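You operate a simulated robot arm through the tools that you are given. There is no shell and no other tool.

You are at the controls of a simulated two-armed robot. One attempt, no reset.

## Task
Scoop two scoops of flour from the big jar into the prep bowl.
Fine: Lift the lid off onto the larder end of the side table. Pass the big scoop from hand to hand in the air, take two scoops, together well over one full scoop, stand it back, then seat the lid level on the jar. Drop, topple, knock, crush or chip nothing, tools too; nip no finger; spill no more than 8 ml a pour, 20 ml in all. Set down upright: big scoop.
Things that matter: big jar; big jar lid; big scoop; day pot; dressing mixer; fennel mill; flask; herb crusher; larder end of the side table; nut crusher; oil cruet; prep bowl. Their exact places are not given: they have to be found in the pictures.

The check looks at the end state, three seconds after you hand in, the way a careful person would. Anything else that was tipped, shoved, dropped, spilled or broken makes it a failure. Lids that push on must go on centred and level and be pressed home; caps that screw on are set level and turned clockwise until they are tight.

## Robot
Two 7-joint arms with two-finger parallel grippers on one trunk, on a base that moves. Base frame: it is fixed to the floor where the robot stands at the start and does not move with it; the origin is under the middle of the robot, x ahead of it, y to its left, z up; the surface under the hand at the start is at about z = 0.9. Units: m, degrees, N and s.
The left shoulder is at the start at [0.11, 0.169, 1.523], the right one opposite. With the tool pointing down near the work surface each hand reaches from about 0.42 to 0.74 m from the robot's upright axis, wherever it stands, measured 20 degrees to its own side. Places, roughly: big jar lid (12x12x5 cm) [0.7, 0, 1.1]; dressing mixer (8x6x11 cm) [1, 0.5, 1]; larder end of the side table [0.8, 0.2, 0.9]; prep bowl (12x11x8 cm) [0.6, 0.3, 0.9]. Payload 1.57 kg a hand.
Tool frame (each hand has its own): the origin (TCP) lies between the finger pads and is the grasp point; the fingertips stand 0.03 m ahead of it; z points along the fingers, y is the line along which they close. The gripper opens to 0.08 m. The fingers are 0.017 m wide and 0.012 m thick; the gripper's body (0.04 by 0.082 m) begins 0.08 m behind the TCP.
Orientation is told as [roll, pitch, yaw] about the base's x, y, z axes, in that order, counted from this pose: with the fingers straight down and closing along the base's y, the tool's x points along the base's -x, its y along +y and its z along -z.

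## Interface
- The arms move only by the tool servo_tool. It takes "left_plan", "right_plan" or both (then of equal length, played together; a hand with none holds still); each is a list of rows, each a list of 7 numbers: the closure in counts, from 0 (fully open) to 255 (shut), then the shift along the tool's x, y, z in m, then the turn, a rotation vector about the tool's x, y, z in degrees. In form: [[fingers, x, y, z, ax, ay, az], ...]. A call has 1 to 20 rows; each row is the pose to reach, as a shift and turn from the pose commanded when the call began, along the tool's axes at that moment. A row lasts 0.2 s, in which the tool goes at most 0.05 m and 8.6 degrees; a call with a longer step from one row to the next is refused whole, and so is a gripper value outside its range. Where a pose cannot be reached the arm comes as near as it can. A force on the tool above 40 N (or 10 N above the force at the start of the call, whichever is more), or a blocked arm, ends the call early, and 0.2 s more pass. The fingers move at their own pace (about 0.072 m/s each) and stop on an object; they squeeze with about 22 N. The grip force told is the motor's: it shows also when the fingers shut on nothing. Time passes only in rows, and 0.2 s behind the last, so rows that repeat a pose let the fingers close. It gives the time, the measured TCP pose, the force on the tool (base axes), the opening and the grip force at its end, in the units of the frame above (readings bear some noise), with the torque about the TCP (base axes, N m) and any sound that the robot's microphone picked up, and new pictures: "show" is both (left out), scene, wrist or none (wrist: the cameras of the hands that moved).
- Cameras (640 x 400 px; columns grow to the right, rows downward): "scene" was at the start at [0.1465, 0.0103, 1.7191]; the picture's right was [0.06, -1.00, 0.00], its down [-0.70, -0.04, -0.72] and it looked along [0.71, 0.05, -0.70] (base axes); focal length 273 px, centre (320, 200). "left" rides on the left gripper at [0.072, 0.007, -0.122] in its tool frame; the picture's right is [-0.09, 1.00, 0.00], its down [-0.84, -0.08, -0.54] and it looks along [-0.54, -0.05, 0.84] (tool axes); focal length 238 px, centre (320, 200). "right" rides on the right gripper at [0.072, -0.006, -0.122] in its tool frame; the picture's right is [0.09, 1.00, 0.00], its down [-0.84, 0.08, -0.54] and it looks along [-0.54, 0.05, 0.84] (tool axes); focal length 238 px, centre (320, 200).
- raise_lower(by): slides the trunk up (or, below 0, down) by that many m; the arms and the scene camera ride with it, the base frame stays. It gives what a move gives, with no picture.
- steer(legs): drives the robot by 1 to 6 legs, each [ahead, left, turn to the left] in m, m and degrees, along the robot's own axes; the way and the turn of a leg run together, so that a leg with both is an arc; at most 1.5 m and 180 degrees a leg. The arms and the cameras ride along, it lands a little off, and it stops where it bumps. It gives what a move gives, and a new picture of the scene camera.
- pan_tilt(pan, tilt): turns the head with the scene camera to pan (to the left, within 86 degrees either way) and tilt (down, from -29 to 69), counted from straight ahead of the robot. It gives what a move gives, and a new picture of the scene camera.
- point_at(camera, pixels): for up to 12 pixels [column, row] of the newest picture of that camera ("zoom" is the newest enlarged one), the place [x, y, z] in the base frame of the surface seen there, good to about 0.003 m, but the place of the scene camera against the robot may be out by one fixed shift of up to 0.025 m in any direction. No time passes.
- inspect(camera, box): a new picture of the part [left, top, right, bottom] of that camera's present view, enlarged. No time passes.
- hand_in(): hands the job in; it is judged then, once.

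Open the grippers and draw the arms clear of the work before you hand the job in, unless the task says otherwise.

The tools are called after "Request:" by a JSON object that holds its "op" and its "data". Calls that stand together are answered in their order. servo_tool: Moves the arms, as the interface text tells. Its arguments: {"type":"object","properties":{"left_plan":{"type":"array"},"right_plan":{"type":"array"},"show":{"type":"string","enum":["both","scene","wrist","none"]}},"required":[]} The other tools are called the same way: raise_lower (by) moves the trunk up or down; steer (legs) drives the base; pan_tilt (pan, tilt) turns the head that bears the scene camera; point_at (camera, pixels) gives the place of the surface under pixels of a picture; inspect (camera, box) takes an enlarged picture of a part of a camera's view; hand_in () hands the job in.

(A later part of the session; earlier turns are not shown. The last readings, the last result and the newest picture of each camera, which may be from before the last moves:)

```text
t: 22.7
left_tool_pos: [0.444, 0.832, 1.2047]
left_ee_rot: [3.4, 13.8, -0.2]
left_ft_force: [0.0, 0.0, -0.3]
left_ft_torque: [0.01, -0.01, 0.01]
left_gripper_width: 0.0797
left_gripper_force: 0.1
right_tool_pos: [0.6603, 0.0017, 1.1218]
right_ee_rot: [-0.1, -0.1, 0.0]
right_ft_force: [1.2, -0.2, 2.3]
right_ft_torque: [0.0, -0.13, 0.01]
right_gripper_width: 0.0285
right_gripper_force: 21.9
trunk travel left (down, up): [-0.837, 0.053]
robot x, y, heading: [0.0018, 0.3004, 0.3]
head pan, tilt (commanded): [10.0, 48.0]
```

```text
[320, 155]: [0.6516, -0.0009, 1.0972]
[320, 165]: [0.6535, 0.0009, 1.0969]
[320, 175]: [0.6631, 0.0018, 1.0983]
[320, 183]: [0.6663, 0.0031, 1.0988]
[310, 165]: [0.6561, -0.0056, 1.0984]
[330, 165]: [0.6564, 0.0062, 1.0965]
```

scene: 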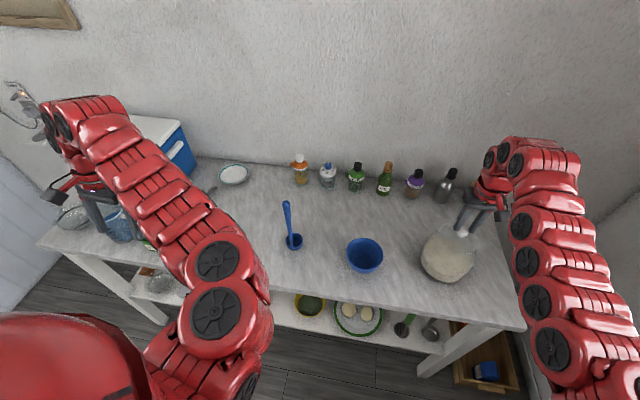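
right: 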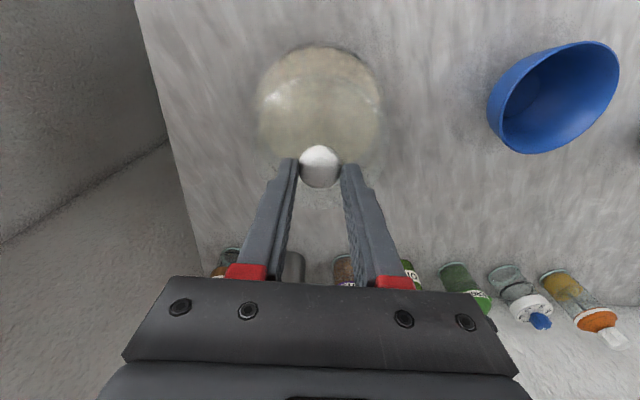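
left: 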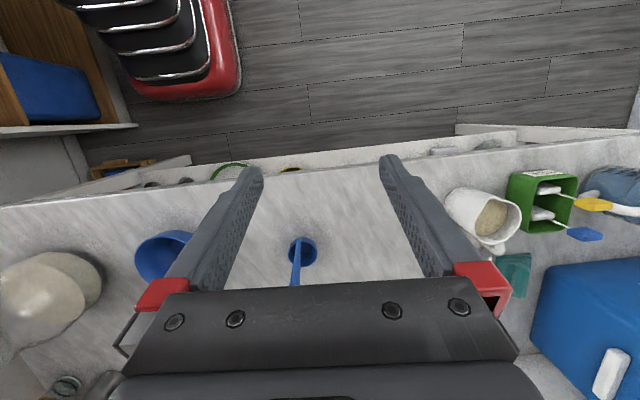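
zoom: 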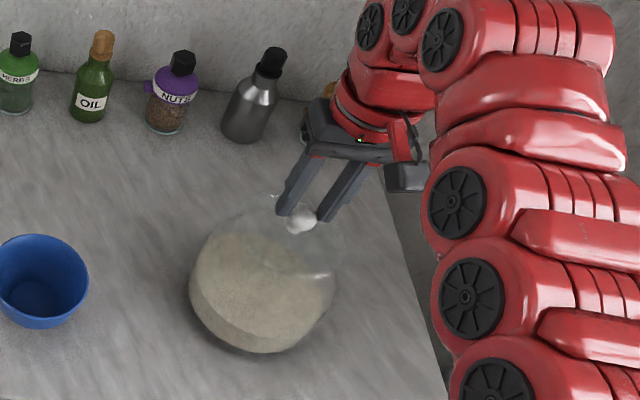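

The knob top is still at z≈1.0975, so the lid stayed and the fingers slid up 2 cm: it sits tight. I open slightly, go back down, regrip lower, and pull a few millimetres while reading the force.

Request:
{"op": "servo_tool", "data": {"right_plan": [[130, 0, 0, 0, 0, 0, 0], [130, 0, 0, 0, 0, 0, 0], [130, 0, 0, 0.01, 0, 0, 0], [130, 0, 0, 0.0215, 0, 0, 0], [130, 0, 0, 0.0215, 0, 0, 0], [255, 0, 0, 0.0215, 0, 0, 0], [255, 0, 0, 0.0215, 0, 0, 0], [255, 0, 0, 0.0215, 0, 0, 0], [255, 0, 0, 0.0215, 0, 0, 0]], "show": "wrist"}}

```text
t: 24.7
left_tool_pos: [0.4443, 0.8325, 1.2037]
left_ee_rot: [3.4, 13.7, -0.2]
left_ft_force: [-0.5, 0.2, -0.5]
left_ft_torque: [0.0, -0.02, 0.02]
left_gripper_width: 0.0799
left_gripper_force: 0.1
right_tool_pos: [0.6626, 0.0012, 1.1008]
right_ee_rot: [0.0, 0.0, 0.0]
right_ft_force: [0.3, -0.3, 0.6]
right_ft_torque: [0.0, -0.01, 0.03]
right_gripper_width: 0.0288
right_gripper_force: 22.1
trunk travel left (down, up): [-0.837, 0.053]
robot x, y, heading: [0.002, 0.2947, 0.1]
head pan, tilt (commanded): [10.0, 48.0]
```

right: 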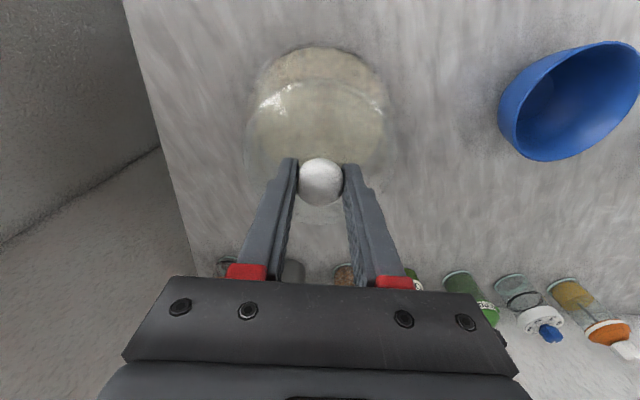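

Regripped at z≈1.101. I pull up 3 mm and hold to read the force.

Request:
{"op": "servo_tool", "data": {"right_plan": [[255, 0, 0, -0.001, 0, 0, 0], [255, 0, 0, -0.002, 0, 0, 0], [255, 0, 0, -0.003, 0, 0, 0]], "show": "none"}}

```text
t: 25.5
left_tool_pos: [0.4443, 0.832, 1.2046]
left_ee_rot: [3.4, 13.7, 0.0]
left_ft_force: [0.4, -0.1, -0.3]
left_ft_torque: [0.02, 0.01, 0.02]
left_gripper_width: 0.08
left_gripper_force: 0.0
right_tool_pos: [0.661, 0.0003, 1.1024]
right_ee_rot: [0.0, 0.0, 0.0]
right_ft_force: [0.3, -0.4, -0.8]
right_ft_torque: [0.02, 0.02, 0.01]
right_gripper_width: 0.0284
right_gripper_force: 22.5
trunk travel left (down, up): [-0.837, 0.053]
robot x, y, heading: [-0.0045, 0.2994, -0.0]
head pan, tilt (commanded): [10.0, 48.0]
```

Only about -0.8 N so far. I keep pulling in small steps and read again.

Request:
{"op": "servo_tool", "data": {"right_plan": [[255, 0, 0, -0.002, 0, 0, 0], [255, 0, 0, -0.004, 0, 0, 0]], "show": "none"}}

Request:
{"op": "point_at", "data": {"camera": "right", "pixels": [[320, 165], [320, 175], [320, 185], [320, 195]]}}

```text
t: 26.1
left_tool_pos: [0.444, 0.8318, 1.2043]
left_ee_rot: [3.4, 13.8, 0.0]
left_ft_force: [1.0, -0.9, -0.7]
left_ft_torque: [0.0, 0.01, -0.01]
left_gripper_width: 0.0798
left_gripper_force: 0.2
right_tool_pos: [0.6615, 0.0009, 1.106]
right_ee_rot: [0.0, 0.1, 0.1]
right_ft_force: [-0.4, -0.4, -0.5]
right_ft_torque: [0.01, 0.0, -0.02]
right_gripper_width: 0.0287
right_gripper_force: 22.1
trunk travel left (down, up): [-0.837, 0.053]
robot x, y, heading: [0.0018, 0.2958, 0.3]
head pan, tilt (commanded): [10.0, 48.0]
```

```text
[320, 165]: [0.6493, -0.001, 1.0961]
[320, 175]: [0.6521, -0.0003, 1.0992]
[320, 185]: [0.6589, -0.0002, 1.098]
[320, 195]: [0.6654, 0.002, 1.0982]
```

I take a fresh picture to see whether the lid has followed the hand.

Request:
{"op": "inspect", "data": {"camera": "right", "box": [230, 30, 410, 220]}}

Request:
{"op": "point_at", "data": {"camera": "zoom", "pixels": [[320, 250], [320, 280], [320, 310], [320, 340], [300, 290], [340, 290]]}}

```text
2.11 times, centred on (320, 125) of right
```

zoom: 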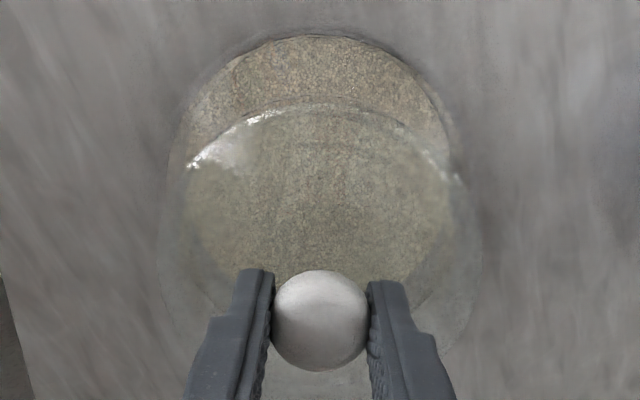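

```text
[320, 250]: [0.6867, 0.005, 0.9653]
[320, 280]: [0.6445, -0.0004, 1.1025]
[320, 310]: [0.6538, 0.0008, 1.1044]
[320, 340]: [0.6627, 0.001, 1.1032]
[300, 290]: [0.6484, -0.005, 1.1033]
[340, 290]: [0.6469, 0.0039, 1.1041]
```

Now the knob top reads about 1.1035: the lid followed by 6 mm at the slower pace. I continue slowly, 2 mm a row.

Request:
{"op": "servo_tool", "data": {"right_plan": [[255, 0, 0, -0.002, 0, 0, 0], [255, 0, 0, -0.004, 0, 0, 0], [255, 0, 0, -0.006, 0, 0, 0], [255, 0, 0, -0.008, 0, 0, 0], [255, 0, 0, -0.01, 0, 0, 0], [255, 0, 0, -0.012, 0, 0, 0]], "show": "wrist"}}

Request:
{"op": "inspect", "data": {"camera": "right", "box": [230, 30, 410, 220]}}

Request:
{"op": "point_at", "data": {"camera": "zoom", "pixels": [[320, 280], [320, 300], [320, 320], [320, 340]]}}

```text
t: 27.5
left_tool_pos: [0.4446, 0.8319, 1.2038]
left_ee_rot: [3.4, 13.7, 0.0]
left_ft_force: [0.4, 0.7, 0.2]
left_ft_torque: [0.02, 0.0, -0.01]
left_gripper_width: 0.0799
left_gripper_force: 0.1
right_tool_pos: [0.6618, 0.0023, 1.1182]
right_ee_rot: [0.0, 0.1, -0.1]
right_ft_force: [-0.5, 0.0, -0.6]
right_ft_torque: [-0.04, -0.02, -0.04]
right_gripper_width: 0.0287
right_gripper_force: 22.1
trunk travel left (down, up): [-0.837, 0.053]
robot x, y, heading: [0.0004, 0.2969, -0.1]
head pan, tilt (commanded): [10.0, 48.0]
```

right: 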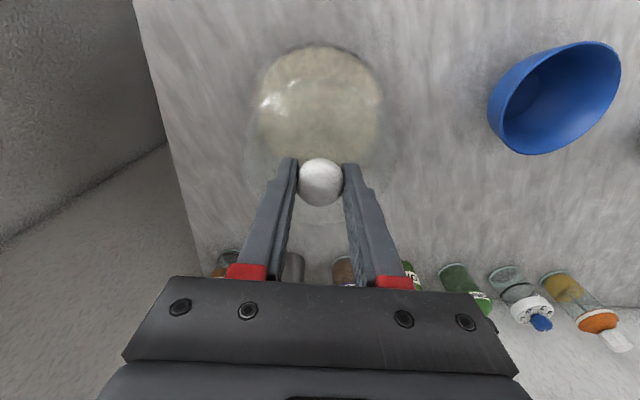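

```text
2.11 times, centred on (320, 125) of right
```

zoom: 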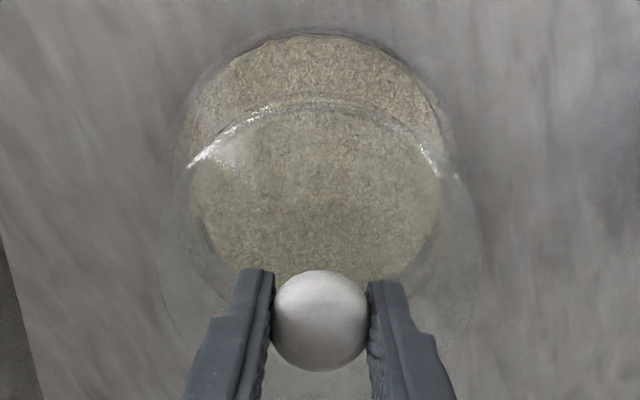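

```text
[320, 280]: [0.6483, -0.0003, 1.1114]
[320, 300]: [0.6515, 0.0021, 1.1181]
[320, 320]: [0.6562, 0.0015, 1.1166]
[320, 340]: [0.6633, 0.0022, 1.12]
```

The lid follows well: the knob top is now about 1.118 with the TCP at 1.118. I continue lifting to about z=1.16 and view the scene.

Request:
{"op": "servo_tool", "data": {"right_plan": [[255, 0, 0, -0.004, 0, 0, 0], [255, 0, 0, -0.008, 0, 0, 0], [255, 0, 0, -0.013, 0, 0, 0], [255, 0, 0, -0.018, 0, 0, 0], [255, 0, 0, -0.024, 0, 0, 0], [255, 0, 0, -0.03, 0, 0, 0], [255, 0, 0, -0.036, 0, 0, 0], [255, 0, 0, -0.042, 0, 0, 0]], "show": "both"}}

Request:
{"op": "inspect", "data": {"camera": "scene", "box": [390, 130, 550, 300]}}

```text
t: 29.3
left_tool_pos: [0.4441, 0.832, 1.2032]
left_ee_rot: [3.3, 13.7, -0.1]
left_ft_force: [-0.2, -0.4, -0.3]
left_ft_torque: [0.0, -0.02, -0.01]
left_gripper_width: 0.0801
left_gripper_force: 0.0
right_tool_pos: [0.662, 0.0011, 1.1603]
right_ee_rot: [0.0, 0.1, 0.0]
right_ft_force: [-0.1, -0.2, -1.6]
right_ft_torque: [0.01, -0.02, -0.01]
right_gripper_width: 0.0285
right_gripper_force: 21.9
trunk travel left (down, up): [-0.837, 0.053]
robot x, y, heading: [-0.0008, 0.296, 0.2]
head pan, tilt (commanded): [10.0, 48.0]
```

scene: 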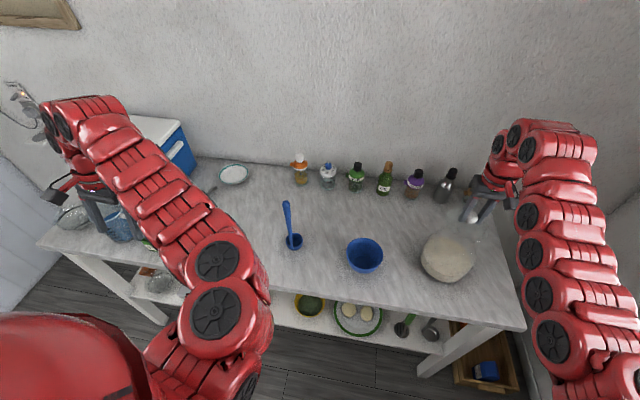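
right: 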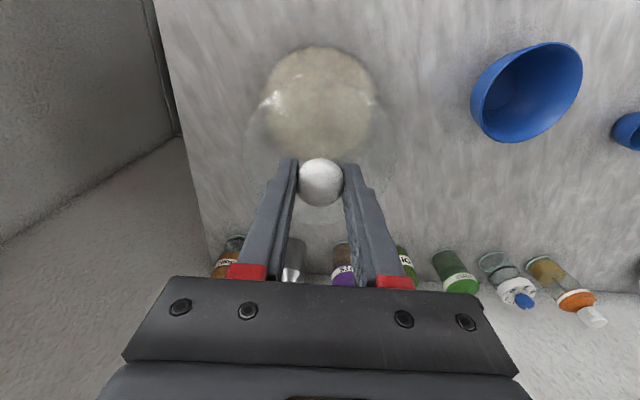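

```text
2.35 times, centred on (470, 215) of scene
```

zoom: 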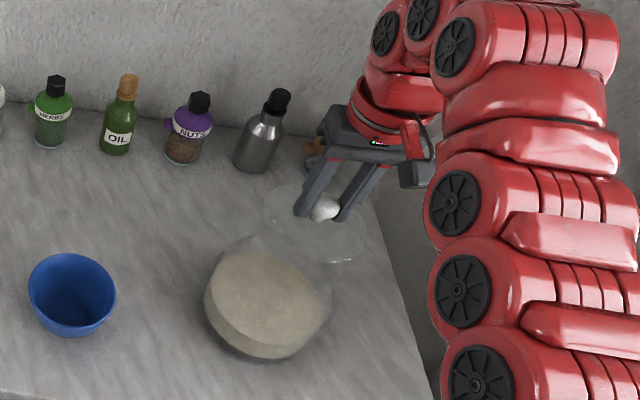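

The lid is off and hangs level. I carry it to the left to y≈0.185 at z=1.16, then I'll drive ahead so that the spot (0.78, 0.185) is within reach.

Request:
{"op": "servo_tool", "data": {"right_plan": [[255, 0, 0.008, 0, 0, 0, 0], [255, 0, 0.02, 0, 0, 0, 0], [255, 0, 0.035, 0, 0, 0, 0], [255, 0, 0.052, 0, 0, 0, 0], [255, 0, 0.07, 0, 0, 0, 0], [255, 0, 0.088, 0, 0, 0, 0], [255, 0, 0.106, 0, 0, 0, 0], [255, 0, 0.124, 0, 0, 0, 0], [255, 0, 0.142, 0, 0, 0, 0], [255, 0, 0.158, 0, 0, 0, 0], [255, 0, 0.172, 0, 0, 0, 0], [255, 0, 0.18, 0, 0, 0, 0], [255, 0, 0.184, 0, 0, 0, 0]], "show": "none"}}

Request:
{"op": "steer", "data": {"legs": [[0.05, 0.0, 0], [0.05, 0.0, 0]]}}

```text
t: 32.1
left_tool_pos: [0.4435, 0.8327, 1.2042]
left_ee_rot: [3.5, 13.9, -0.1]
left_ft_force: [0.3, -0.7, -0.2]
left_ft_torque: [0.0, 0.0, 0.02]
left_gripper_width: 0.0798
left_gripper_force: 0.0
right_tool_pos: [0.6603, 0.1852, 1.161]
right_ee_rot: [0.0, 0.0, 0.0]
right_ft_force: [-0.2, -0.2, 0.1]
right_ft_torque: [-0.01, 0.01, 0.02]
right_gripper_width: 0.0287
right_gripper_force: 21.7
trunk travel left (down, up): [-0.837, 0.053]
robot x, y, heading: [-0.0026, 0.2982, -0.1]
head pan, tilt (commanded): [10.0, 48.0]
```

```text
t: 33.6
left_tool_pos: [0.5347, 0.8334, 1.2073]
left_ee_rot: [3.4, 13.4, -0.1]
left_ft_force: [-0.9, -0.3, 0.8]
left_ft_torque: [0.05, -0.08, -0.01]
left_gripper_width: 0.0799
left_gripper_force: 0.1
right_tool_pos: [0.7523, 0.1857, 1.1663]
right_ee_rot: [0.0, -0.4, 0.0]
right_ft_force: [-1.2, 0.3, -0.6]
right_ft_torque: [0.0, -0.09, 0.0]
right_gripper_width: 0.0287
right_gripper_force: 21.8
trunk travel left (down, up): [-0.837, 0.053]
robot x, y, heading: [0.0953, 0.299, 0.0]
head pan, tilt (commanded): [10.0, 48.0]
```

scene: 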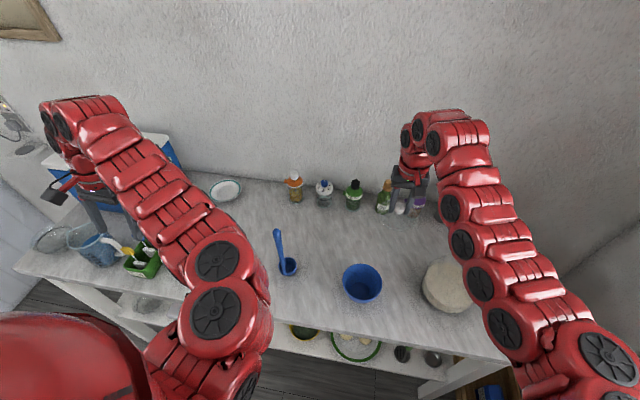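

The lid is above (0.757, 0.186). I settle it over (0.78, 0.186) and descend to about z=0.985, watching the picture.

Request:
{"op": "servo_tool", "data": {"right_plan": [[255, -0.006, 0, 0.01, 0, 0, 0], [255, -0.014, 0, 0.03, 0, 0, 0], [255, -0.022, 0, 0.05, 0, 0, 0], [255, -0.024, 0, 0.07, 0, 0, 0], [255, -0.024, 0, 0.09, 0, 0, 0], [255, -0.024, 0, 0.11, 0, 0, 0], [255, -0.024, 0, 0.13, 0, 0, 0], [255, -0.024, 0, 0.15, 0, 0, 0], [255, -0.024, 0, 0.165, 0, 0, 0], [255, -0.024, 0, 0.175, 0, 0, 0], [255, -0.024, 0, 0.175, 0, 0, 0]], "show": "both"}}

```text
t: 36.0
left_tool_pos: [0.5426, 0.8329, 1.2036]
left_ee_rot: [3.4, 13.8, -0.1]
left_ft_force: [0.0, -0.5, 0.4]
left_ft_torque: [-0.01, -0.01, 0.0]
left_gripper_width: 0.0799
left_gripper_force: 0.1
right_tool_pos: [0.7834, 0.1843, 0.9856]
right_ee_rot: [0.0, 0.0, 0.0]
right_ft_force: [0.2, 0.5, -1.1]
right_ft_torque: [0.0, 0.03, 0.01]
right_gripper_width: 0.0285
right_gripper_force: 22.0
trunk travel left (down, up): [-0.837, 0.053]
robot x, y, heading: [0.1006, 0.2975, 0.3]
head pan, tilt (commanded): [10.0, 48.0]
```

scene: 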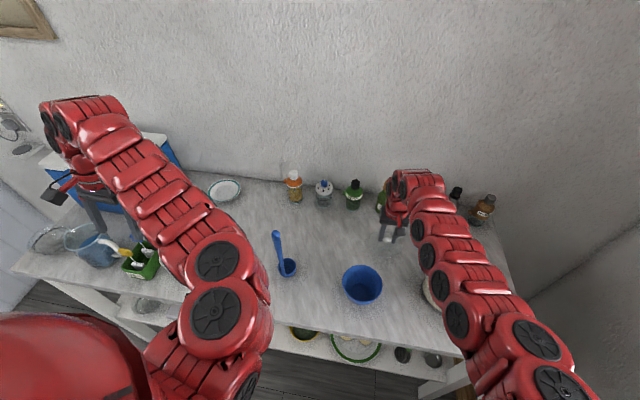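
right: 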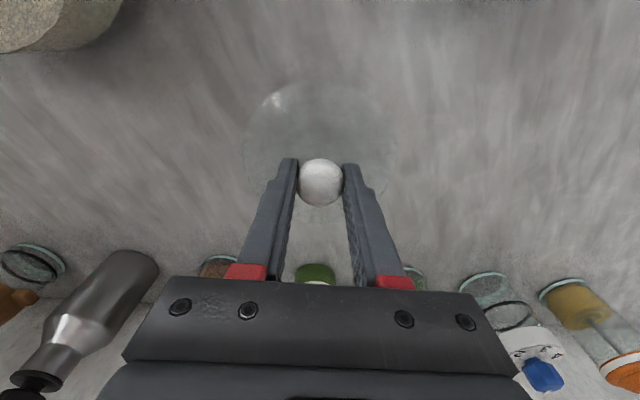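

All clear around the lid. I lower in 3 mm then 1.5 mm steps toward the table, expecting contact near z≈0.952.

Request:
{"op": "servo_tool", "data": {"right_plan": [[255, 0, 0, 0.005, 0, 0, 0], [255, 0, 0, 0.01, 0, 0, 0], [255, 0, 0, 0.015, 0, 0, 0], [255, 0, 0, 0.02, 0, 0, 0], [255, 0, 0, 0.024, 0, 0, 0], [255, 0, 0, 0.027, 0, 0, 0], [255, 0, 0, 0.029, 0, 0, 0], [255, 0, 0, 0.029, 0, 0, 0]], "show": "wrist"}}

Request:
{"op": "inspect", "data": {"camera": "right", "box": [220, 60, 420, 230]}}

```text
t: 37.8
left_tool_pos: [0.5424, 0.8325, 1.2035]
left_ee_rot: [3.4, 13.7, 0.0]
left_ft_force: [-0.2, 0.5, -0.3]
left_ft_torque: [0.01, 0.01, -0.02]
left_gripper_width: 0.0802
left_gripper_force: 0.0
right_tool_pos: [0.7832, 0.1857, 0.9565]
right_ee_rot: [0.0, 0.1, 0.0]
right_ft_force: [0.6, -0.5, -1.1]
right_ft_torque: [0.0, 0.01, 0.0]
right_gripper_width: 0.0287
right_gripper_force: 21.5
trunk travel left (down, up): [-0.837, 0.053]
robot x, y, heading: [0.0949, 0.2976, 0.2]
head pan, tilt (commanded): [10.0, 48.0]
```

right: 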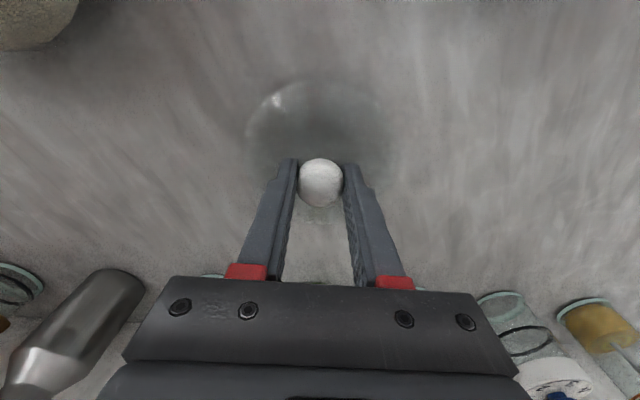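

```text
2.35 times, centred on (320, 145) of right
```

zoom: 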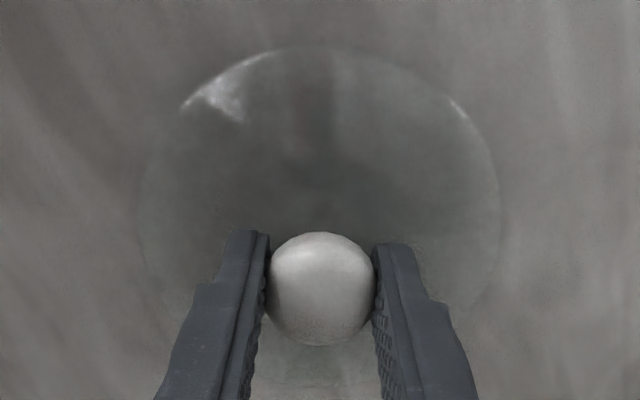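

Still about -1.1 N (the lid's weight), so no contact yet at 0.9565. I continue 1 mm a row.

Request:
{"op": "servo_tool", "data": {"right_plan": [[255, 0, 0, 0.001, 0, 0, 0], [255, 0, 0, 0.002, 0, 0, 0], [255, 0, 0, 0.003, 0, 0, 0], [255, 0, 0, 0.003, 0, 0, 0]], "show": "none"}}

```text
t: 38.8
left_tool_pos: [0.5419, 0.8331, 1.2053]
left_ee_rot: [3.4, 13.8, -0.1]
left_ft_force: [0.2, 0.1, 0.8]
left_ft_torque: [0.01, 0.0, -0.02]
left_gripper_width: 0.0799
left_gripper_force: 0.1
right_tool_pos: [0.7829, 0.1855, 0.9543]
right_ee_rot: [0.0, 0.0, 0.0]
right_ft_force: [0.2, -0.2, -0.4]
right_ft_torque: [-0.01, 0.02, 0.0]
right_gripper_width: 0.0286
right_gripper_force: 21.9
trunk travel left (down, up): [-0.837, 0.053]
robot x, y, heading: [0.098, 0.2994, 0.1]
head pan, tilt (commanded): [10.0, 48.0]
```

Request:
{"op": "servo_tool", "data": {"right_plan": [[255, 0, 0, 0.001, 0, 0, 0], [255, 0, 0, 0.002, 0, 0, 0], [255, 0, 0, 0.002, 0, 0, 0]], "show": "none"}}

```text
t: 39.6
left_tool_pos: [0.5431, 0.8342, 1.2039]
left_ee_rot: [3.4, 13.8, -0.1]
left_ft_force: [0.0, -0.3, -0.8]
left_ft_torque: [-0.04, 0.0, 0.01]
left_gripper_width: 0.0802
left_gripper_force: 0.0
right_tool_pos: [0.7824, 0.1853, 0.953]
right_ee_rot: [0.0, 0.0, 0.0]
right_ft_force: [0.3, 0.4, 0.0]
right_ft_torque: [0.04, 0.01, 0.01]
right_gripper_width: 0.0288
right_gripper_force: 22.7
trunk travel left (down, up): [-0.837, 0.053]
robot x, y, heading: [0.0972, 0.299, 0.3]
head pan, tilt (commanded): [10.0, 48.0]
```

The force is rising toward zero at z≈0.953, a hint of first contact. I go 1 mm at a time further to confirm.

Request:
{"op": "servo_tool", "data": {"right_plan": [[255, 0, 0, 0.001, 0, 0, 0], [255, 0, 0, 0.002, 0, 0, 0], [255, 0, 0, 0.002, 0, 0, 0]], "show": "none"}}

```text
t: 40.4
left_tool_pos: [0.5416, 0.8327, 1.205]
left_ee_rot: [3.3, 13.6, 0.0]
left_ft_force: [-0.1, 0.7, 0.2]
left_ft_torque: [0.01, -0.01, -0.01]
left_gripper_width: 0.08
left_gripper_force: 0.1
right_tool_pos: [0.7834, 0.1856, 0.9527]
right_ee_rot: [0.0, -0.1, 0.1]
right_ft_force: [1.9, 0.0, 8.2]
right_ft_torque: [0.01, 0.26, 0.01]
right_gripper_width: 0.0285
right_gripper_force: 21.9
trunk travel left (down, up): [-0.837, 0.053]
robot x, y, heading: [0.0999, 0.2978, 0.0]
head pan, tilt (commanded): [10.0, 48.0]
```

Contact: 8 N at TCP z≈0.9525, so the lid stands on the table. I relieve 1 mm, open the fingers, and rise straight up.

Request:
{"op": "servo_tool", "data": {"right_plan": [[255, 0, 0, -0.001, 0, 0, 0], [200, 0, 0, -0.001, 0, 0, 0], [150, 0, 0, -0.001, 0, 0, 0], [110, 0, 0, -0.001, 0, 0, 0], [80, 0, 0, -0.001, 0, 0, 0], [80, 0, 0, -0.001, 0, 0, 0]], "show": "wrist"}}

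Request:
{"op": "inspect", "data": {"camera": "right", "box": [220, 60, 420, 230]}}

```text
t: 41.8
left_tool_pos: [0.5424, 0.8342, 1.2047]
left_ee_rot: [3.4, 13.8, -0.2]
left_ft_force: [-0.1, 0.0, -0.9]
left_ft_torque: [0.0, -0.01, -0.01]
left_gripper_width: 0.0798
left_gripper_force: 0.1
right_tool_pos: [0.7834, 0.1853, 0.9523]
right_ee_rot: [0.1, 0.0, 0.1]
right_ft_force: [0.6, -0.4, -0.7]
right_ft_torque: [-0.01, 0.0, 0.03]
right_gripper_width: 0.0551
right_gripper_force: 0.1
trunk travel left (down, up): [-0.837, 0.053]
robot x, y, heading: [0.0999, 0.2982, -0.1]
head pan, tilt (commanded): [10.0, 48.0]
```

right: 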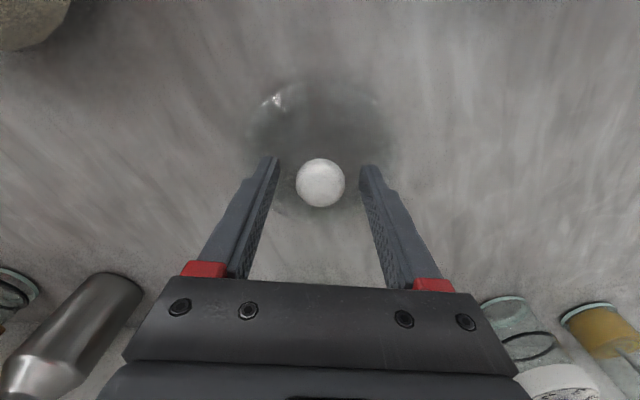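

```text
2.35 times, centred on (320, 145) of right
```

zoom: 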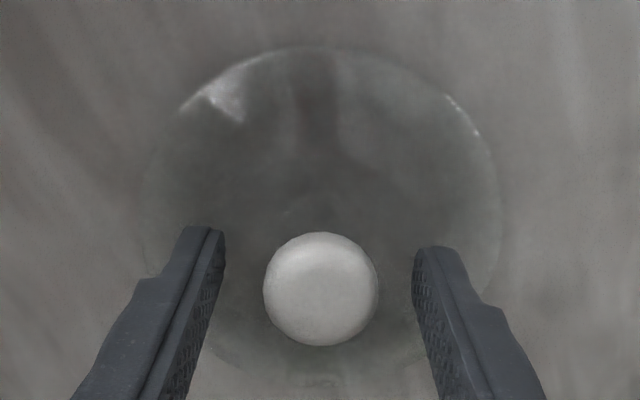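

The lid is free and still at (0.783, 0.185). I rise straight up with the right hand.

Request:
{"op": "servo_tool", "data": {"right_plan": [[80, 0, 0, -0.01, 0, 0, 0], [80, 0, 0, -0.03, 0, 0, 0], [40, 0, 0, -0.06, 0, 0, 0], [0, 0, 0, -0.1, 0, 0, 0], [0, 0, 0, -0.14, 0, 0, 0], [0, 0, 0, -0.18, 0, 0, 0], [0, 0, 0, -0.22, 0, 0, 0], [0, 0, 0, -0.26, 0, 0, 0]], "show": "both"}}

```text
t: 43.6
left_tool_pos: [0.5426, 0.8321, 1.2043]
left_ee_rot: [3.4, 13.7, 0.0]
left_ft_force: [0.5, 0.6, 0.5]
left_ft_torque: [0.04, 0.01, 0.01]
left_gripper_width: 0.0802
left_gripper_force: 0.1
right_tool_pos: [0.7827, 0.1859, 1.2113]
right_ee_rot: [-0.1, 0.0, -0.1]
right_ft_force: [-1.2, 0.2, 0.8]
right_ft_torque: [-0.02, 0.0, 0.0]
right_gripper_width: 0.0799
right_gripper_force: 0.0
trunk travel left (down, up): [-0.837, 0.053]
robot x, y, heading: [0.1013, 0.2973, 0.2]
head pan, tilt (commanded): [10.0, 48.0]
```

scene: 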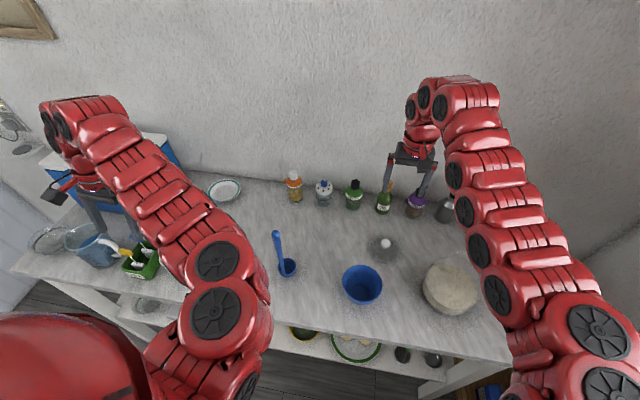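
right: 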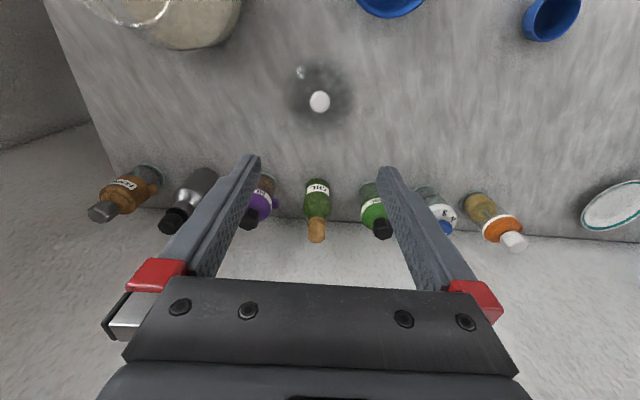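

The lid rests on the larder end at (0.783, 0.186). Now I drive back 0.10 m to give both hands room for the scoop.

Request:
{"op": "steer", "data": {"legs": [[-0.1, 0.0, 0]]}}

```text
t: 44.7
left_tool_pos: [0.444, 0.8327, 1.2033]
left_ee_rot: [3.3, 13.8, 0.0]
left_ft_force: [0.1, 0.1, -0.9]
left_ft_torque: [-0.01, 0.0, -0.01]
left_gripper_width: 0.0804
left_gripper_force: 0.1
right_tool_pos: [0.6863, 0.187, 1.211]
right_ee_rot: [0.0, 0.1, 0.0]
right_ft_force: [0.1, 1.1, -0.5]
right_ft_torque: [-0.05, -0.03, -0.03]
right_gripper_width: 0.0803
right_gripper_force: 0.1
trunk travel left (down, up): [-0.837, 0.053]
robot x, y, heading: [-0.0004, 0.2979, -0.0]
head pan, tilt (commanded): [10.0, 48.0]
```

scene: 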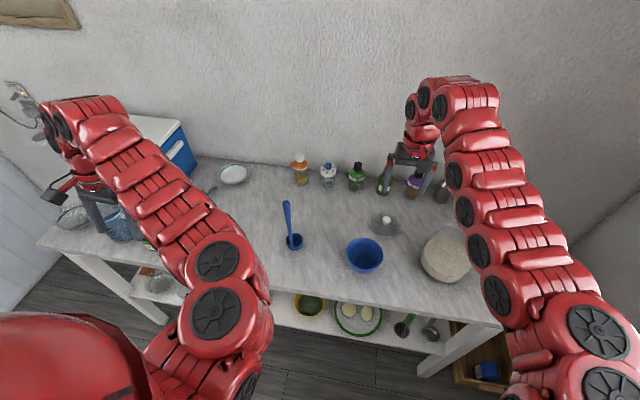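

The left hand is at (0.444, 0.833, 1.203). I bring it inward and down a bit while pitching the fingers forward (about 65 degrees), staying in front of the table edge.

Request:
{"op": "servo_tool", "data": {"left_plan": [[0, -0.002, -0.025, 0.008, 0, -7.8, 0], [0, -0.004, -0.05, 0.016, 0, -15.6, 0], [0, -0.006, -0.075, 0.023, 0, -23.4, 0], [0, -0.008, -0.1, 0.031, 0, -31.2, 0], [0, -0.01, -0.125, 0.039, 0, -39, 0], [0, -0.012, -0.15, 0.047, 0, -46.8, 0], [0, -0.014, -0.175, 0.055, 0, -54.6, 0], [0, -0.016, -0.2, 0.063, 0, -62.4, 0], [0, -0.018, -0.225, 0.07, 0, -70.2, 0], [0, -0.019, -0.25, 0.078, 0, -78, 0]], "show": "both"}}

```text
t: 46.9
left_tool_pos: [0.479, 0.8759, 1.2338]
left_ee_rot: [9.3, -2.7, 7.6]
left_ft_force: [0.4, -0.5, 0.7]
left_ft_torque: [0.02, -0.06, -0.01]
left_gripper_width: 0.0802
left_gripper_force: 0.1
left hand out of reach, approached as far as the arm can: row 1, 2, 3, 4, 5, 6, 7, 8, 9, 10
right_tool_pos: [0.6848, 0.1869, 1.211]
right_ee_rot: [0.0, 0.0, -0.1]
right_ft_force: [0.0, 0.3, 0.2]
right_ft_torque: [-0.01, -0.02, 0.03]
right_gripper_width: 0.0802
right_gripper_force: 0.0
trunk travel left (down, up): [-0.837, 0.053]
robot x, y, heading: [-0.0028, 0.2987, 0.3]
head pan, tilt (commanded): [10.0, 48.0]
```

scene: 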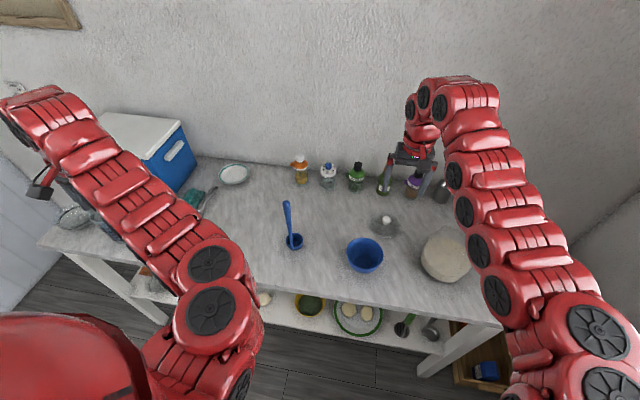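
left: 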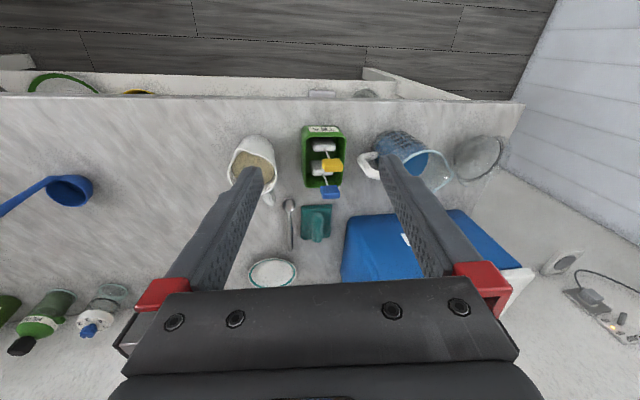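

The left arm sits at an awkward joint configuration near its inner limit. I back the robot up 0.17 m so that both hands work further out from the shoulders, where they move freely.

Request:
{"op": "steer", "data": {"legs": [[-0.17, 0.0, 0]]}}

```text
t: 48.4
left_tool_pos: [0.3107, 0.8755, 1.2332]
left_ee_rot: [9.3, -2.5, 7.7]
left_ft_force: [0.9, 0.2, 0.6]
left_ft_torque: [0.0, 0.0, 0.02]
left_gripper_width: 0.08
left_gripper_force: 0.1
right_tool_pos: [0.5159, 0.1858, 1.2094]
right_ee_rot: [-0.1, 0.1, 0.0]
right_ft_force: [0.8, 0.4, 0.3]
right_ft_torque: [0.01, 0.05, 0.03]
right_gripper_width: 0.0803
right_gripper_force: 0.0
trunk travel left (down, up): [-0.837, 0.053]
robot x, y, heading: [-0.1698, 0.2978, 0.2]
head pan, tilt (commanded): [10.0, 48.0]
```

scene: 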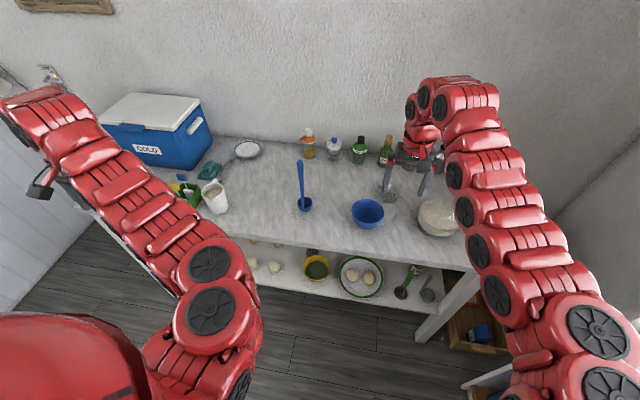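

Now there is plenty of room. I move the left hand inward and forward to about (0.50, 0.60, 1.15), fingers straight down, in front of the table edge and well short of the handle at x=0.611.

Request:
{"op": "servo_tool", "data": {"left_plan": [[0, -0.0186, -0.0378, 0.0048, 1.15, 0.3, 0.98], [0, -0.0371, -0.0755, 0.0095, 2.3, 0.6, 1.95], [0, -0.0557, -0.1133, 0.0143, 3.45, 0.9, 2.93], [0, -0.0743, -0.151, 0.019, 4.6, 1.2, 3.9], [0, -0.0928, -0.1888, 0.0238, 5.75, 1.5, 4.88], [0, -0.1114, -0.2265, 0.0285, 6.9, 1.8, 5.85], [0, -0.13, -0.2643, 0.0333, 8.05, 2.1, 6.83], [0, -0.1485, -0.302, 0.038, 9.2, 2.4, 7.8], [0, -0.1485, -0.302, 0.038, 9.2, 2.4, 7.8]], "show": "both"}}

```text
t: 50.4
left_tool_pos: [0.4966, 0.6064, 1.1537]
left_ee_rot: [0.2, 0.3, 0.1]
left_ft_force: [-0.6, -0.3, -0.4]
left_ft_torque: [-0.03, -0.04, 0.02]
left_gripper_width: 0.0798
left_gripper_force: 0.1
left hand out of reach, approached as far as the arm can: row 1, 2, 3
right_tool_pos: [0.5127, 0.1853, 1.212]
right_ee_rot: [-0.1, 0.0, 0.0]
right_ft_force: [-0.1, 0.5, 0.5]
right_ft_torque: [0.0, -0.02, -0.04]
right_gripper_width: 0.0798
right_gripper_force: 0.0
trunk travel left (down, up): [-0.837, 0.053]
robot x, y, heading: [-0.173, 0.2982, -0.3]
head pan, tilt (commanded): [10.0, 48.0]
```

scene: 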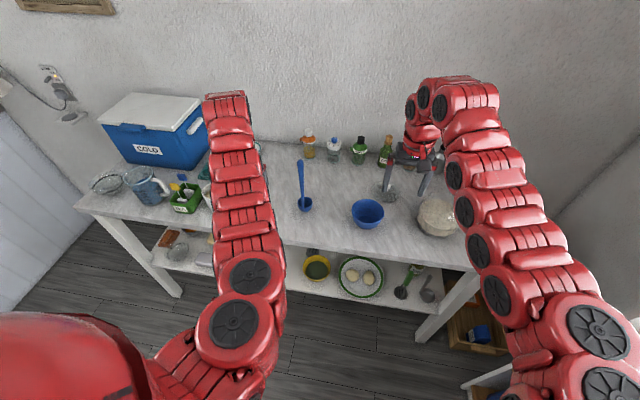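
left: 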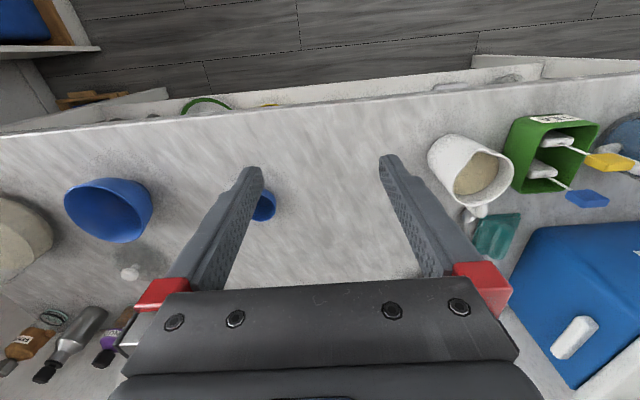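

The left hand is at (0.497, 0.606, 1.154), fingers down. I now pitch the fingers forward in place, 64 degrees in steps of 8.

Request:
{"op": "servo_tool", "data": {"left_plan": [[0, 0, 0, 0.005, 0, -8, 0], [0, 0, 0, 0.01, 0, -16, 0], [0, 0, 0, 0.015, 0, -24, 0], [0, 0, 0, 0.02, 0, -32, 0], [0, 0, 0, 0.025, 0, -40, 0], [0, 0, 0, 0.03, 0, -48, 0], [0, 0, 0, 0.035, 0, -56, 0], [0, 0, 0, 0.04, 0, -64, 0], [0, 0, 0, 0.04, 0, -64, 0]], "show": "both"}}

```text
t: 52.4
left_tool_pos: [0.4973, 0.608, 1.1144]
left_ee_rot: [0.5, -63.9, -0.4]
left_ft_force: [0.1, 0.3, 0.5]
left_ft_torque: [0.02, -0.03, -0.05]
left_gripper_width: 0.08
left_gripper_force: 0.0
right_tool_pos: [0.5137, 0.1853, 1.2106]
right_ee_rot: [-0.1, 0.0, 0.0]
right_ft_force: [0.7, -0.8, 0.4]
right_ft_torque: [0.0, 0.01, 0.0]
right_gripper_width: 0.0801
right_gripper_force: 0.1
trunk travel left (down, up): [-0.837, 0.053]
robot x, y, heading: [-0.1732, 0.301, -0.3]
head pan, tilt (commanded): [10.0, 48.0]
```

scene: 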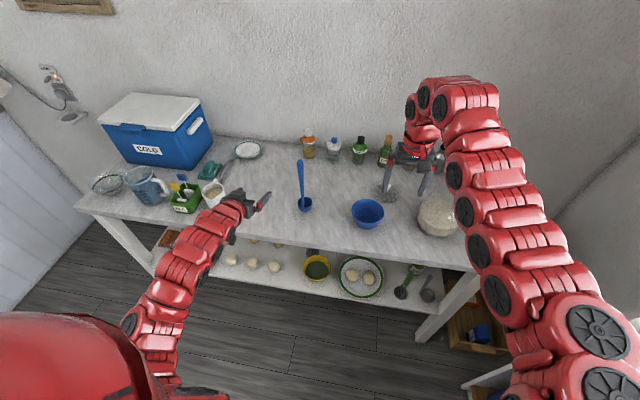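
left: 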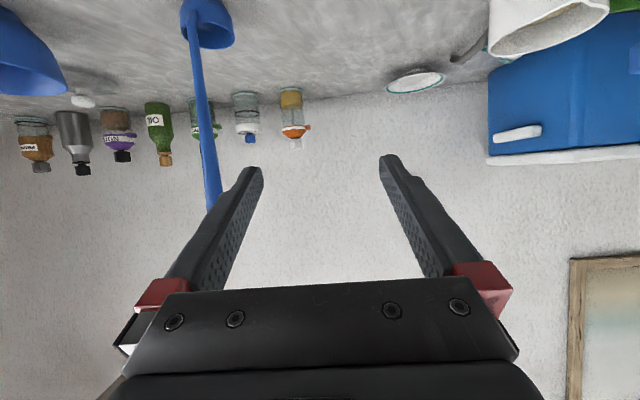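

The arm swung into a comfortable reach-forward posture (pitch -64). The scoop's handle shows from (190,20) to (212,205); I measure along it.

Request:
{"op": "point_at", "data": {"camera": "left", "pixels": [[190, 25], [194, 60], [198, 90], [202, 120], [206, 150], [210, 180], [213, 205], [215, 30], [233, 20], [205, 45], [185, 35], [225, 40]]}}

Request:
{"op": "inspect", "data": {"camera": "left", "box": [130, 0, 290, 220]}}

```text
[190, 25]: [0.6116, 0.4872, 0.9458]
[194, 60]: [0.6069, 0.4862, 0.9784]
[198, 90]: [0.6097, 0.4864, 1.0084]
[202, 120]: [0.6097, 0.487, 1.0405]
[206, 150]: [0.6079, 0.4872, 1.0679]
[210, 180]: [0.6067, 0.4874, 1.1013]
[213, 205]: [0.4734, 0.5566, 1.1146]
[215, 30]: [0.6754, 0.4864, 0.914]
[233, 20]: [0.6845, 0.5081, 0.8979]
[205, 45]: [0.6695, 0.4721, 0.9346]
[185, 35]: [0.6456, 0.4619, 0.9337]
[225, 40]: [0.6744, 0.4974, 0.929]
```

```text
1.82 times, centred on (210, 110) of left
```

zoom: 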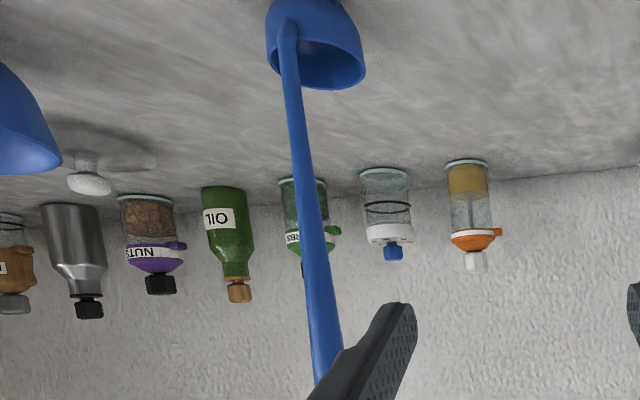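

The handle is vertical at about (0.612, 0.487), roughly 1 cm thick. I yaw the left hand 30 degrees to the right and move to a pre-grasp 9 cm back along the approach, at about (0.542, 0.527, 1.064).

Request:
{"op": "servo_tool", "data": {"left_plan": [[0, 0.005, -0.016, 0.0125, 5.4, 0, 2.6], [0, 0.01, -0.032, 0.025, 10.8, 0, 5.2], [0, 0.015, -0.048, 0.0375, 16.2, 0, 7.9], [0, 0.02, -0.065, 0.05, 21.6, 0, 10.5], [0, 0.0252, -0.081, 0.0624, 26.97, 0, 13.14], [0, 0.0252, -0.081, 0.0624, 26.97, 0, 13.14]], "show": "both"}}

```text
t: 53.8
left_tool_pos: [0.5437, 0.5258, 1.0647]
left_ee_rot: [0.0, -63.6, -30.0]
left_ft_force: [-0.5, -0.2, 1.3]
left_ft_torque: [0.02, -0.01, -0.03]
left_gripper_width: 0.0798
left_gripper_force: 0.1
right_tool_pos: [0.5147, 0.1861, 1.2121]
right_ee_rot: [0.1, 0.0, 0.0]
right_ft_force: [-0.5, 0.1, 0.3]
right_ft_torque: [0.0, -0.01, -0.01]
right_gripper_width: 0.0799
right_gripper_force: 0.1
trunk travel left (down, up): [-0.837, 0.053]
robot x, y, heading: [-0.1726, 0.2998, 0.2]
head pan, tilt (commanded): [10.0, 48.0]
```

scene: 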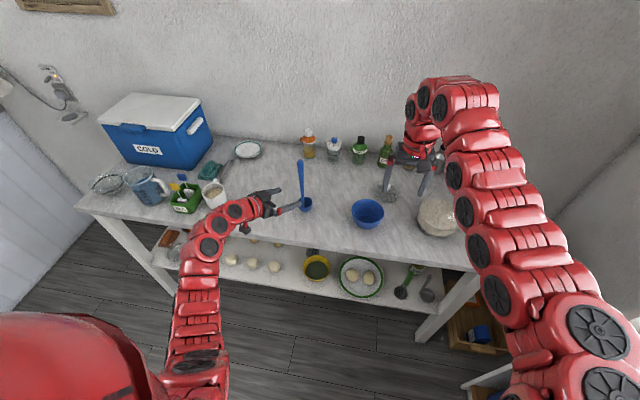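
left: 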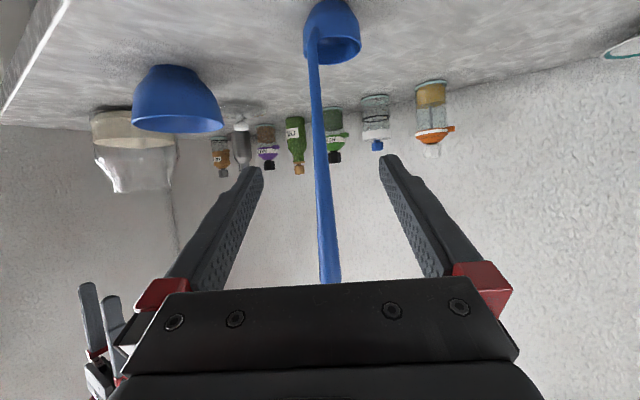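

The handle lies neatly between the fingers. This view also shows the open jar's profile at (135,150), which I inspect for the rim height and mouth width.

Request:
{"op": "inspect", "data": {"camera": "left", "box": [70, 90, 210, 210]}}

Request:
{"op": "point_at", "data": {"camera": "left", "pixels": [[314, 60], [316, 90], [319, 130], [322, 170], [325, 210], [328, 250], [330, 275], [118, 188], [150, 190], [130, 120], [105, 170], [165, 170]]}}

```text
3.33 times, centred on (140, 150) of left
```

zoom: 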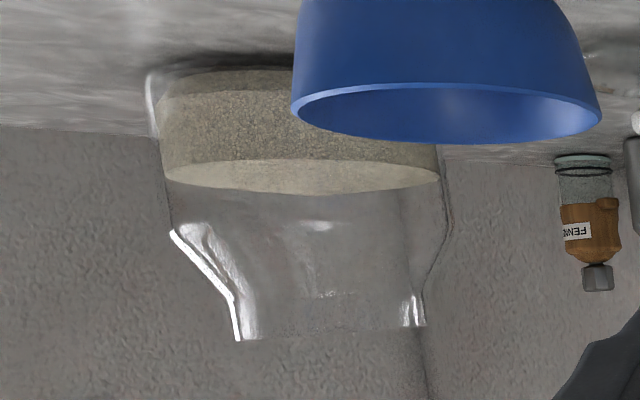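

```text
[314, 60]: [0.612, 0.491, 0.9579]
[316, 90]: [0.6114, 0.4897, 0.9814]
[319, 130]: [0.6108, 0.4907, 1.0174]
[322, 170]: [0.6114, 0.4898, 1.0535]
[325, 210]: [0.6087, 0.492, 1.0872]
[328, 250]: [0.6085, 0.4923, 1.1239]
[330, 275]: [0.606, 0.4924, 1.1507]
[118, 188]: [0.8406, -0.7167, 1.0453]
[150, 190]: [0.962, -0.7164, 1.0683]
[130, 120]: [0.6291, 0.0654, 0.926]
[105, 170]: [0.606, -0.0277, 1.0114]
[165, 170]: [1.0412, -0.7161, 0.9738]
```

The mouth is about 9 cm wide and the handle centre is near (0.613, 0.488). I advance 8.8 cm along the approach so the handle comes between the pads.

Request:
{"op": "servo_tool", "data": {"left_plan": [[0, 0, 0.001, 0.02, 0, 0, 0], [0, 0, 0.002, 0.04, 0, 0, 0], [0, 0, 0.002, 0.06, 0, 0, 0], [0, 0, 0.002, 0.075, 0, 0, 0], [0, 0, 0.002, 0.088, 0, 0, 0], [0, 0, 0.002, 0.088, 0, 0, 0]], "show": "both"}}

Request:
{"op": "inspect", "data": {"camera": "left", "box": [220, 120, 420, 290]}}

```text
t: 55.2
left_tool_pos: [0.6128, 0.4896, 1.0238]
left_ee_rot: [0.0, -63.6, -30.0]
left_ft_force: [-1.0, 0.6, 0.3]
left_ft_torque: [0.03, -0.01, 0.02]
left_gripper_width: 0.08
left_gripper_force: 0.0
right_tool_pos: [0.5136, 0.1852, 1.211]
right_ee_rot: [0.0, -0.1, 0.1]
right_ft_force: [0.2, 0.1, -0.6]
right_ft_torque: [0.0, 0.02, 0.01]
right_gripper_width: 0.08
right_gripper_force: 0.1
trunk travel left (down, up): [-0.837, 0.053]
robot x, y, heading: [-0.1691, 0.2977, -0.2]
head pan, tilt (commanded): [10.0, 48.0]
```

scene: 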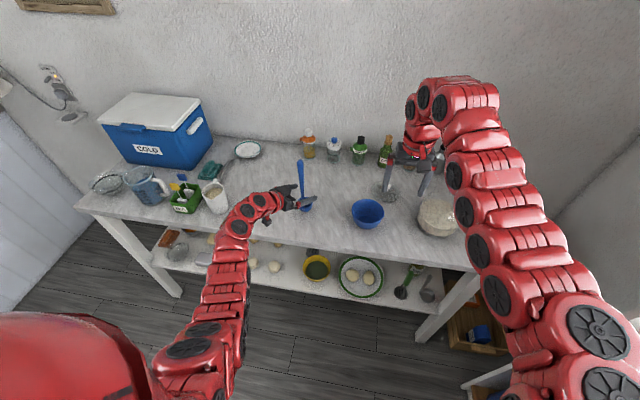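
left: 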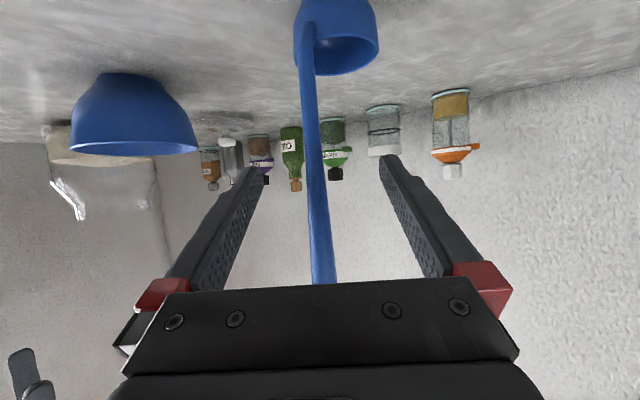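

```text
2.35 times, centred on (320, 205) of left
```

zoom: 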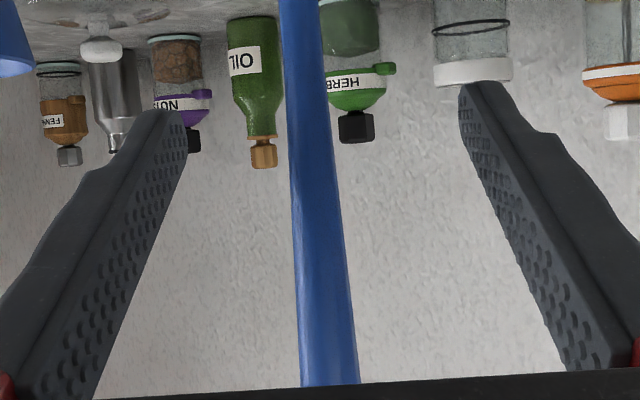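

The handle is centred between the pads at TCP (0.613, 0.489, 1.024). I close slowly on it.

Request:
{"op": "servo_tool", "data": {"left_plan": [[120, 0, 0, 0, 0, 0, 0], [160, 0, 0, 0, 0, 0, 0], [185, 0, 0, 0, 0, 0, 0], [200, 0, 0, 0, 0, 0, 0], [210, 0, 0, 0, 0, 0, 0], [218, 0, 0, 0, 0, 0, 0], [226, 0, 0, 0, 0, 0, 0], [240, 0, 0, 0, 0, 0, 0], [255, 0, 0, 0, 0, 0, 0], [255, 0, 0, 0, 0, 0, 0]], "show": "wrist"}}

Request:
{"op": "inspect", "data": {"camera": "scene", "box": [240, 140, 400, 260]}}

```text
t: 57.4
left_tool_pos: [0.6118, 0.4893, 1.0252]
left_ee_rot: [-0.1, -63.6, -30.0]
left_ft_force: [-0.2, 0.4, 0.4]
left_ft_torque: [0.01, 0.03, 0.01]
left_gripper_width: 0.0204
left_gripper_force: 22.3
right_tool_pos: [0.514, 0.184, 1.2107]
right_ee_rot: [0.0, 0.0, 0.1]
right_ft_force: [-0.7, -0.3, -0.2]
right_ft_torque: [0.01, 0.01, 0.01]
right_gripper_width: 0.0797
right_gripper_force: 0.1
trunk travel left (down, up): [-0.837, 0.053]
robot x, y, heading: [-0.1742, 0.2971, 0.1]
head pan, tilt (commanded): [10.0, 48.0]
```

left: 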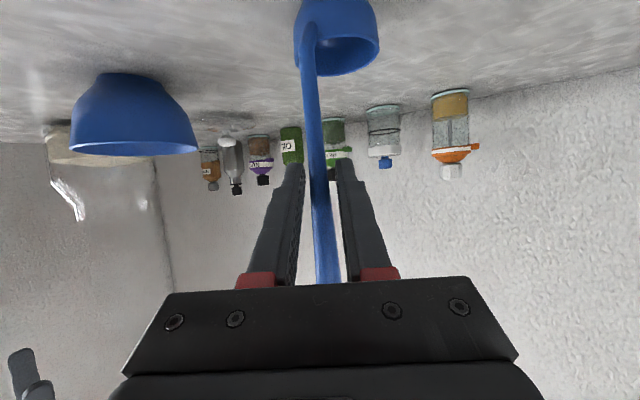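

```text
3.33 times, centred on (320, 200) of scene
```

zoom: 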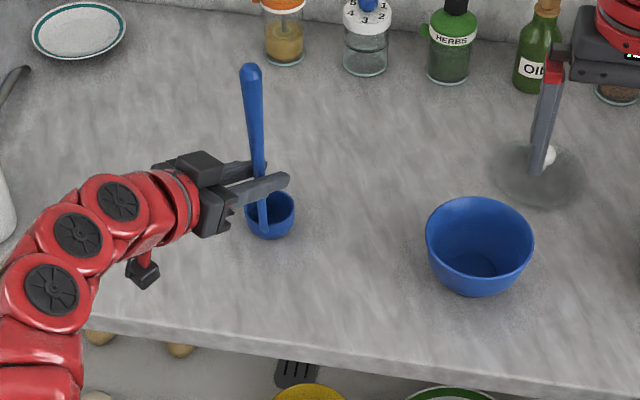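

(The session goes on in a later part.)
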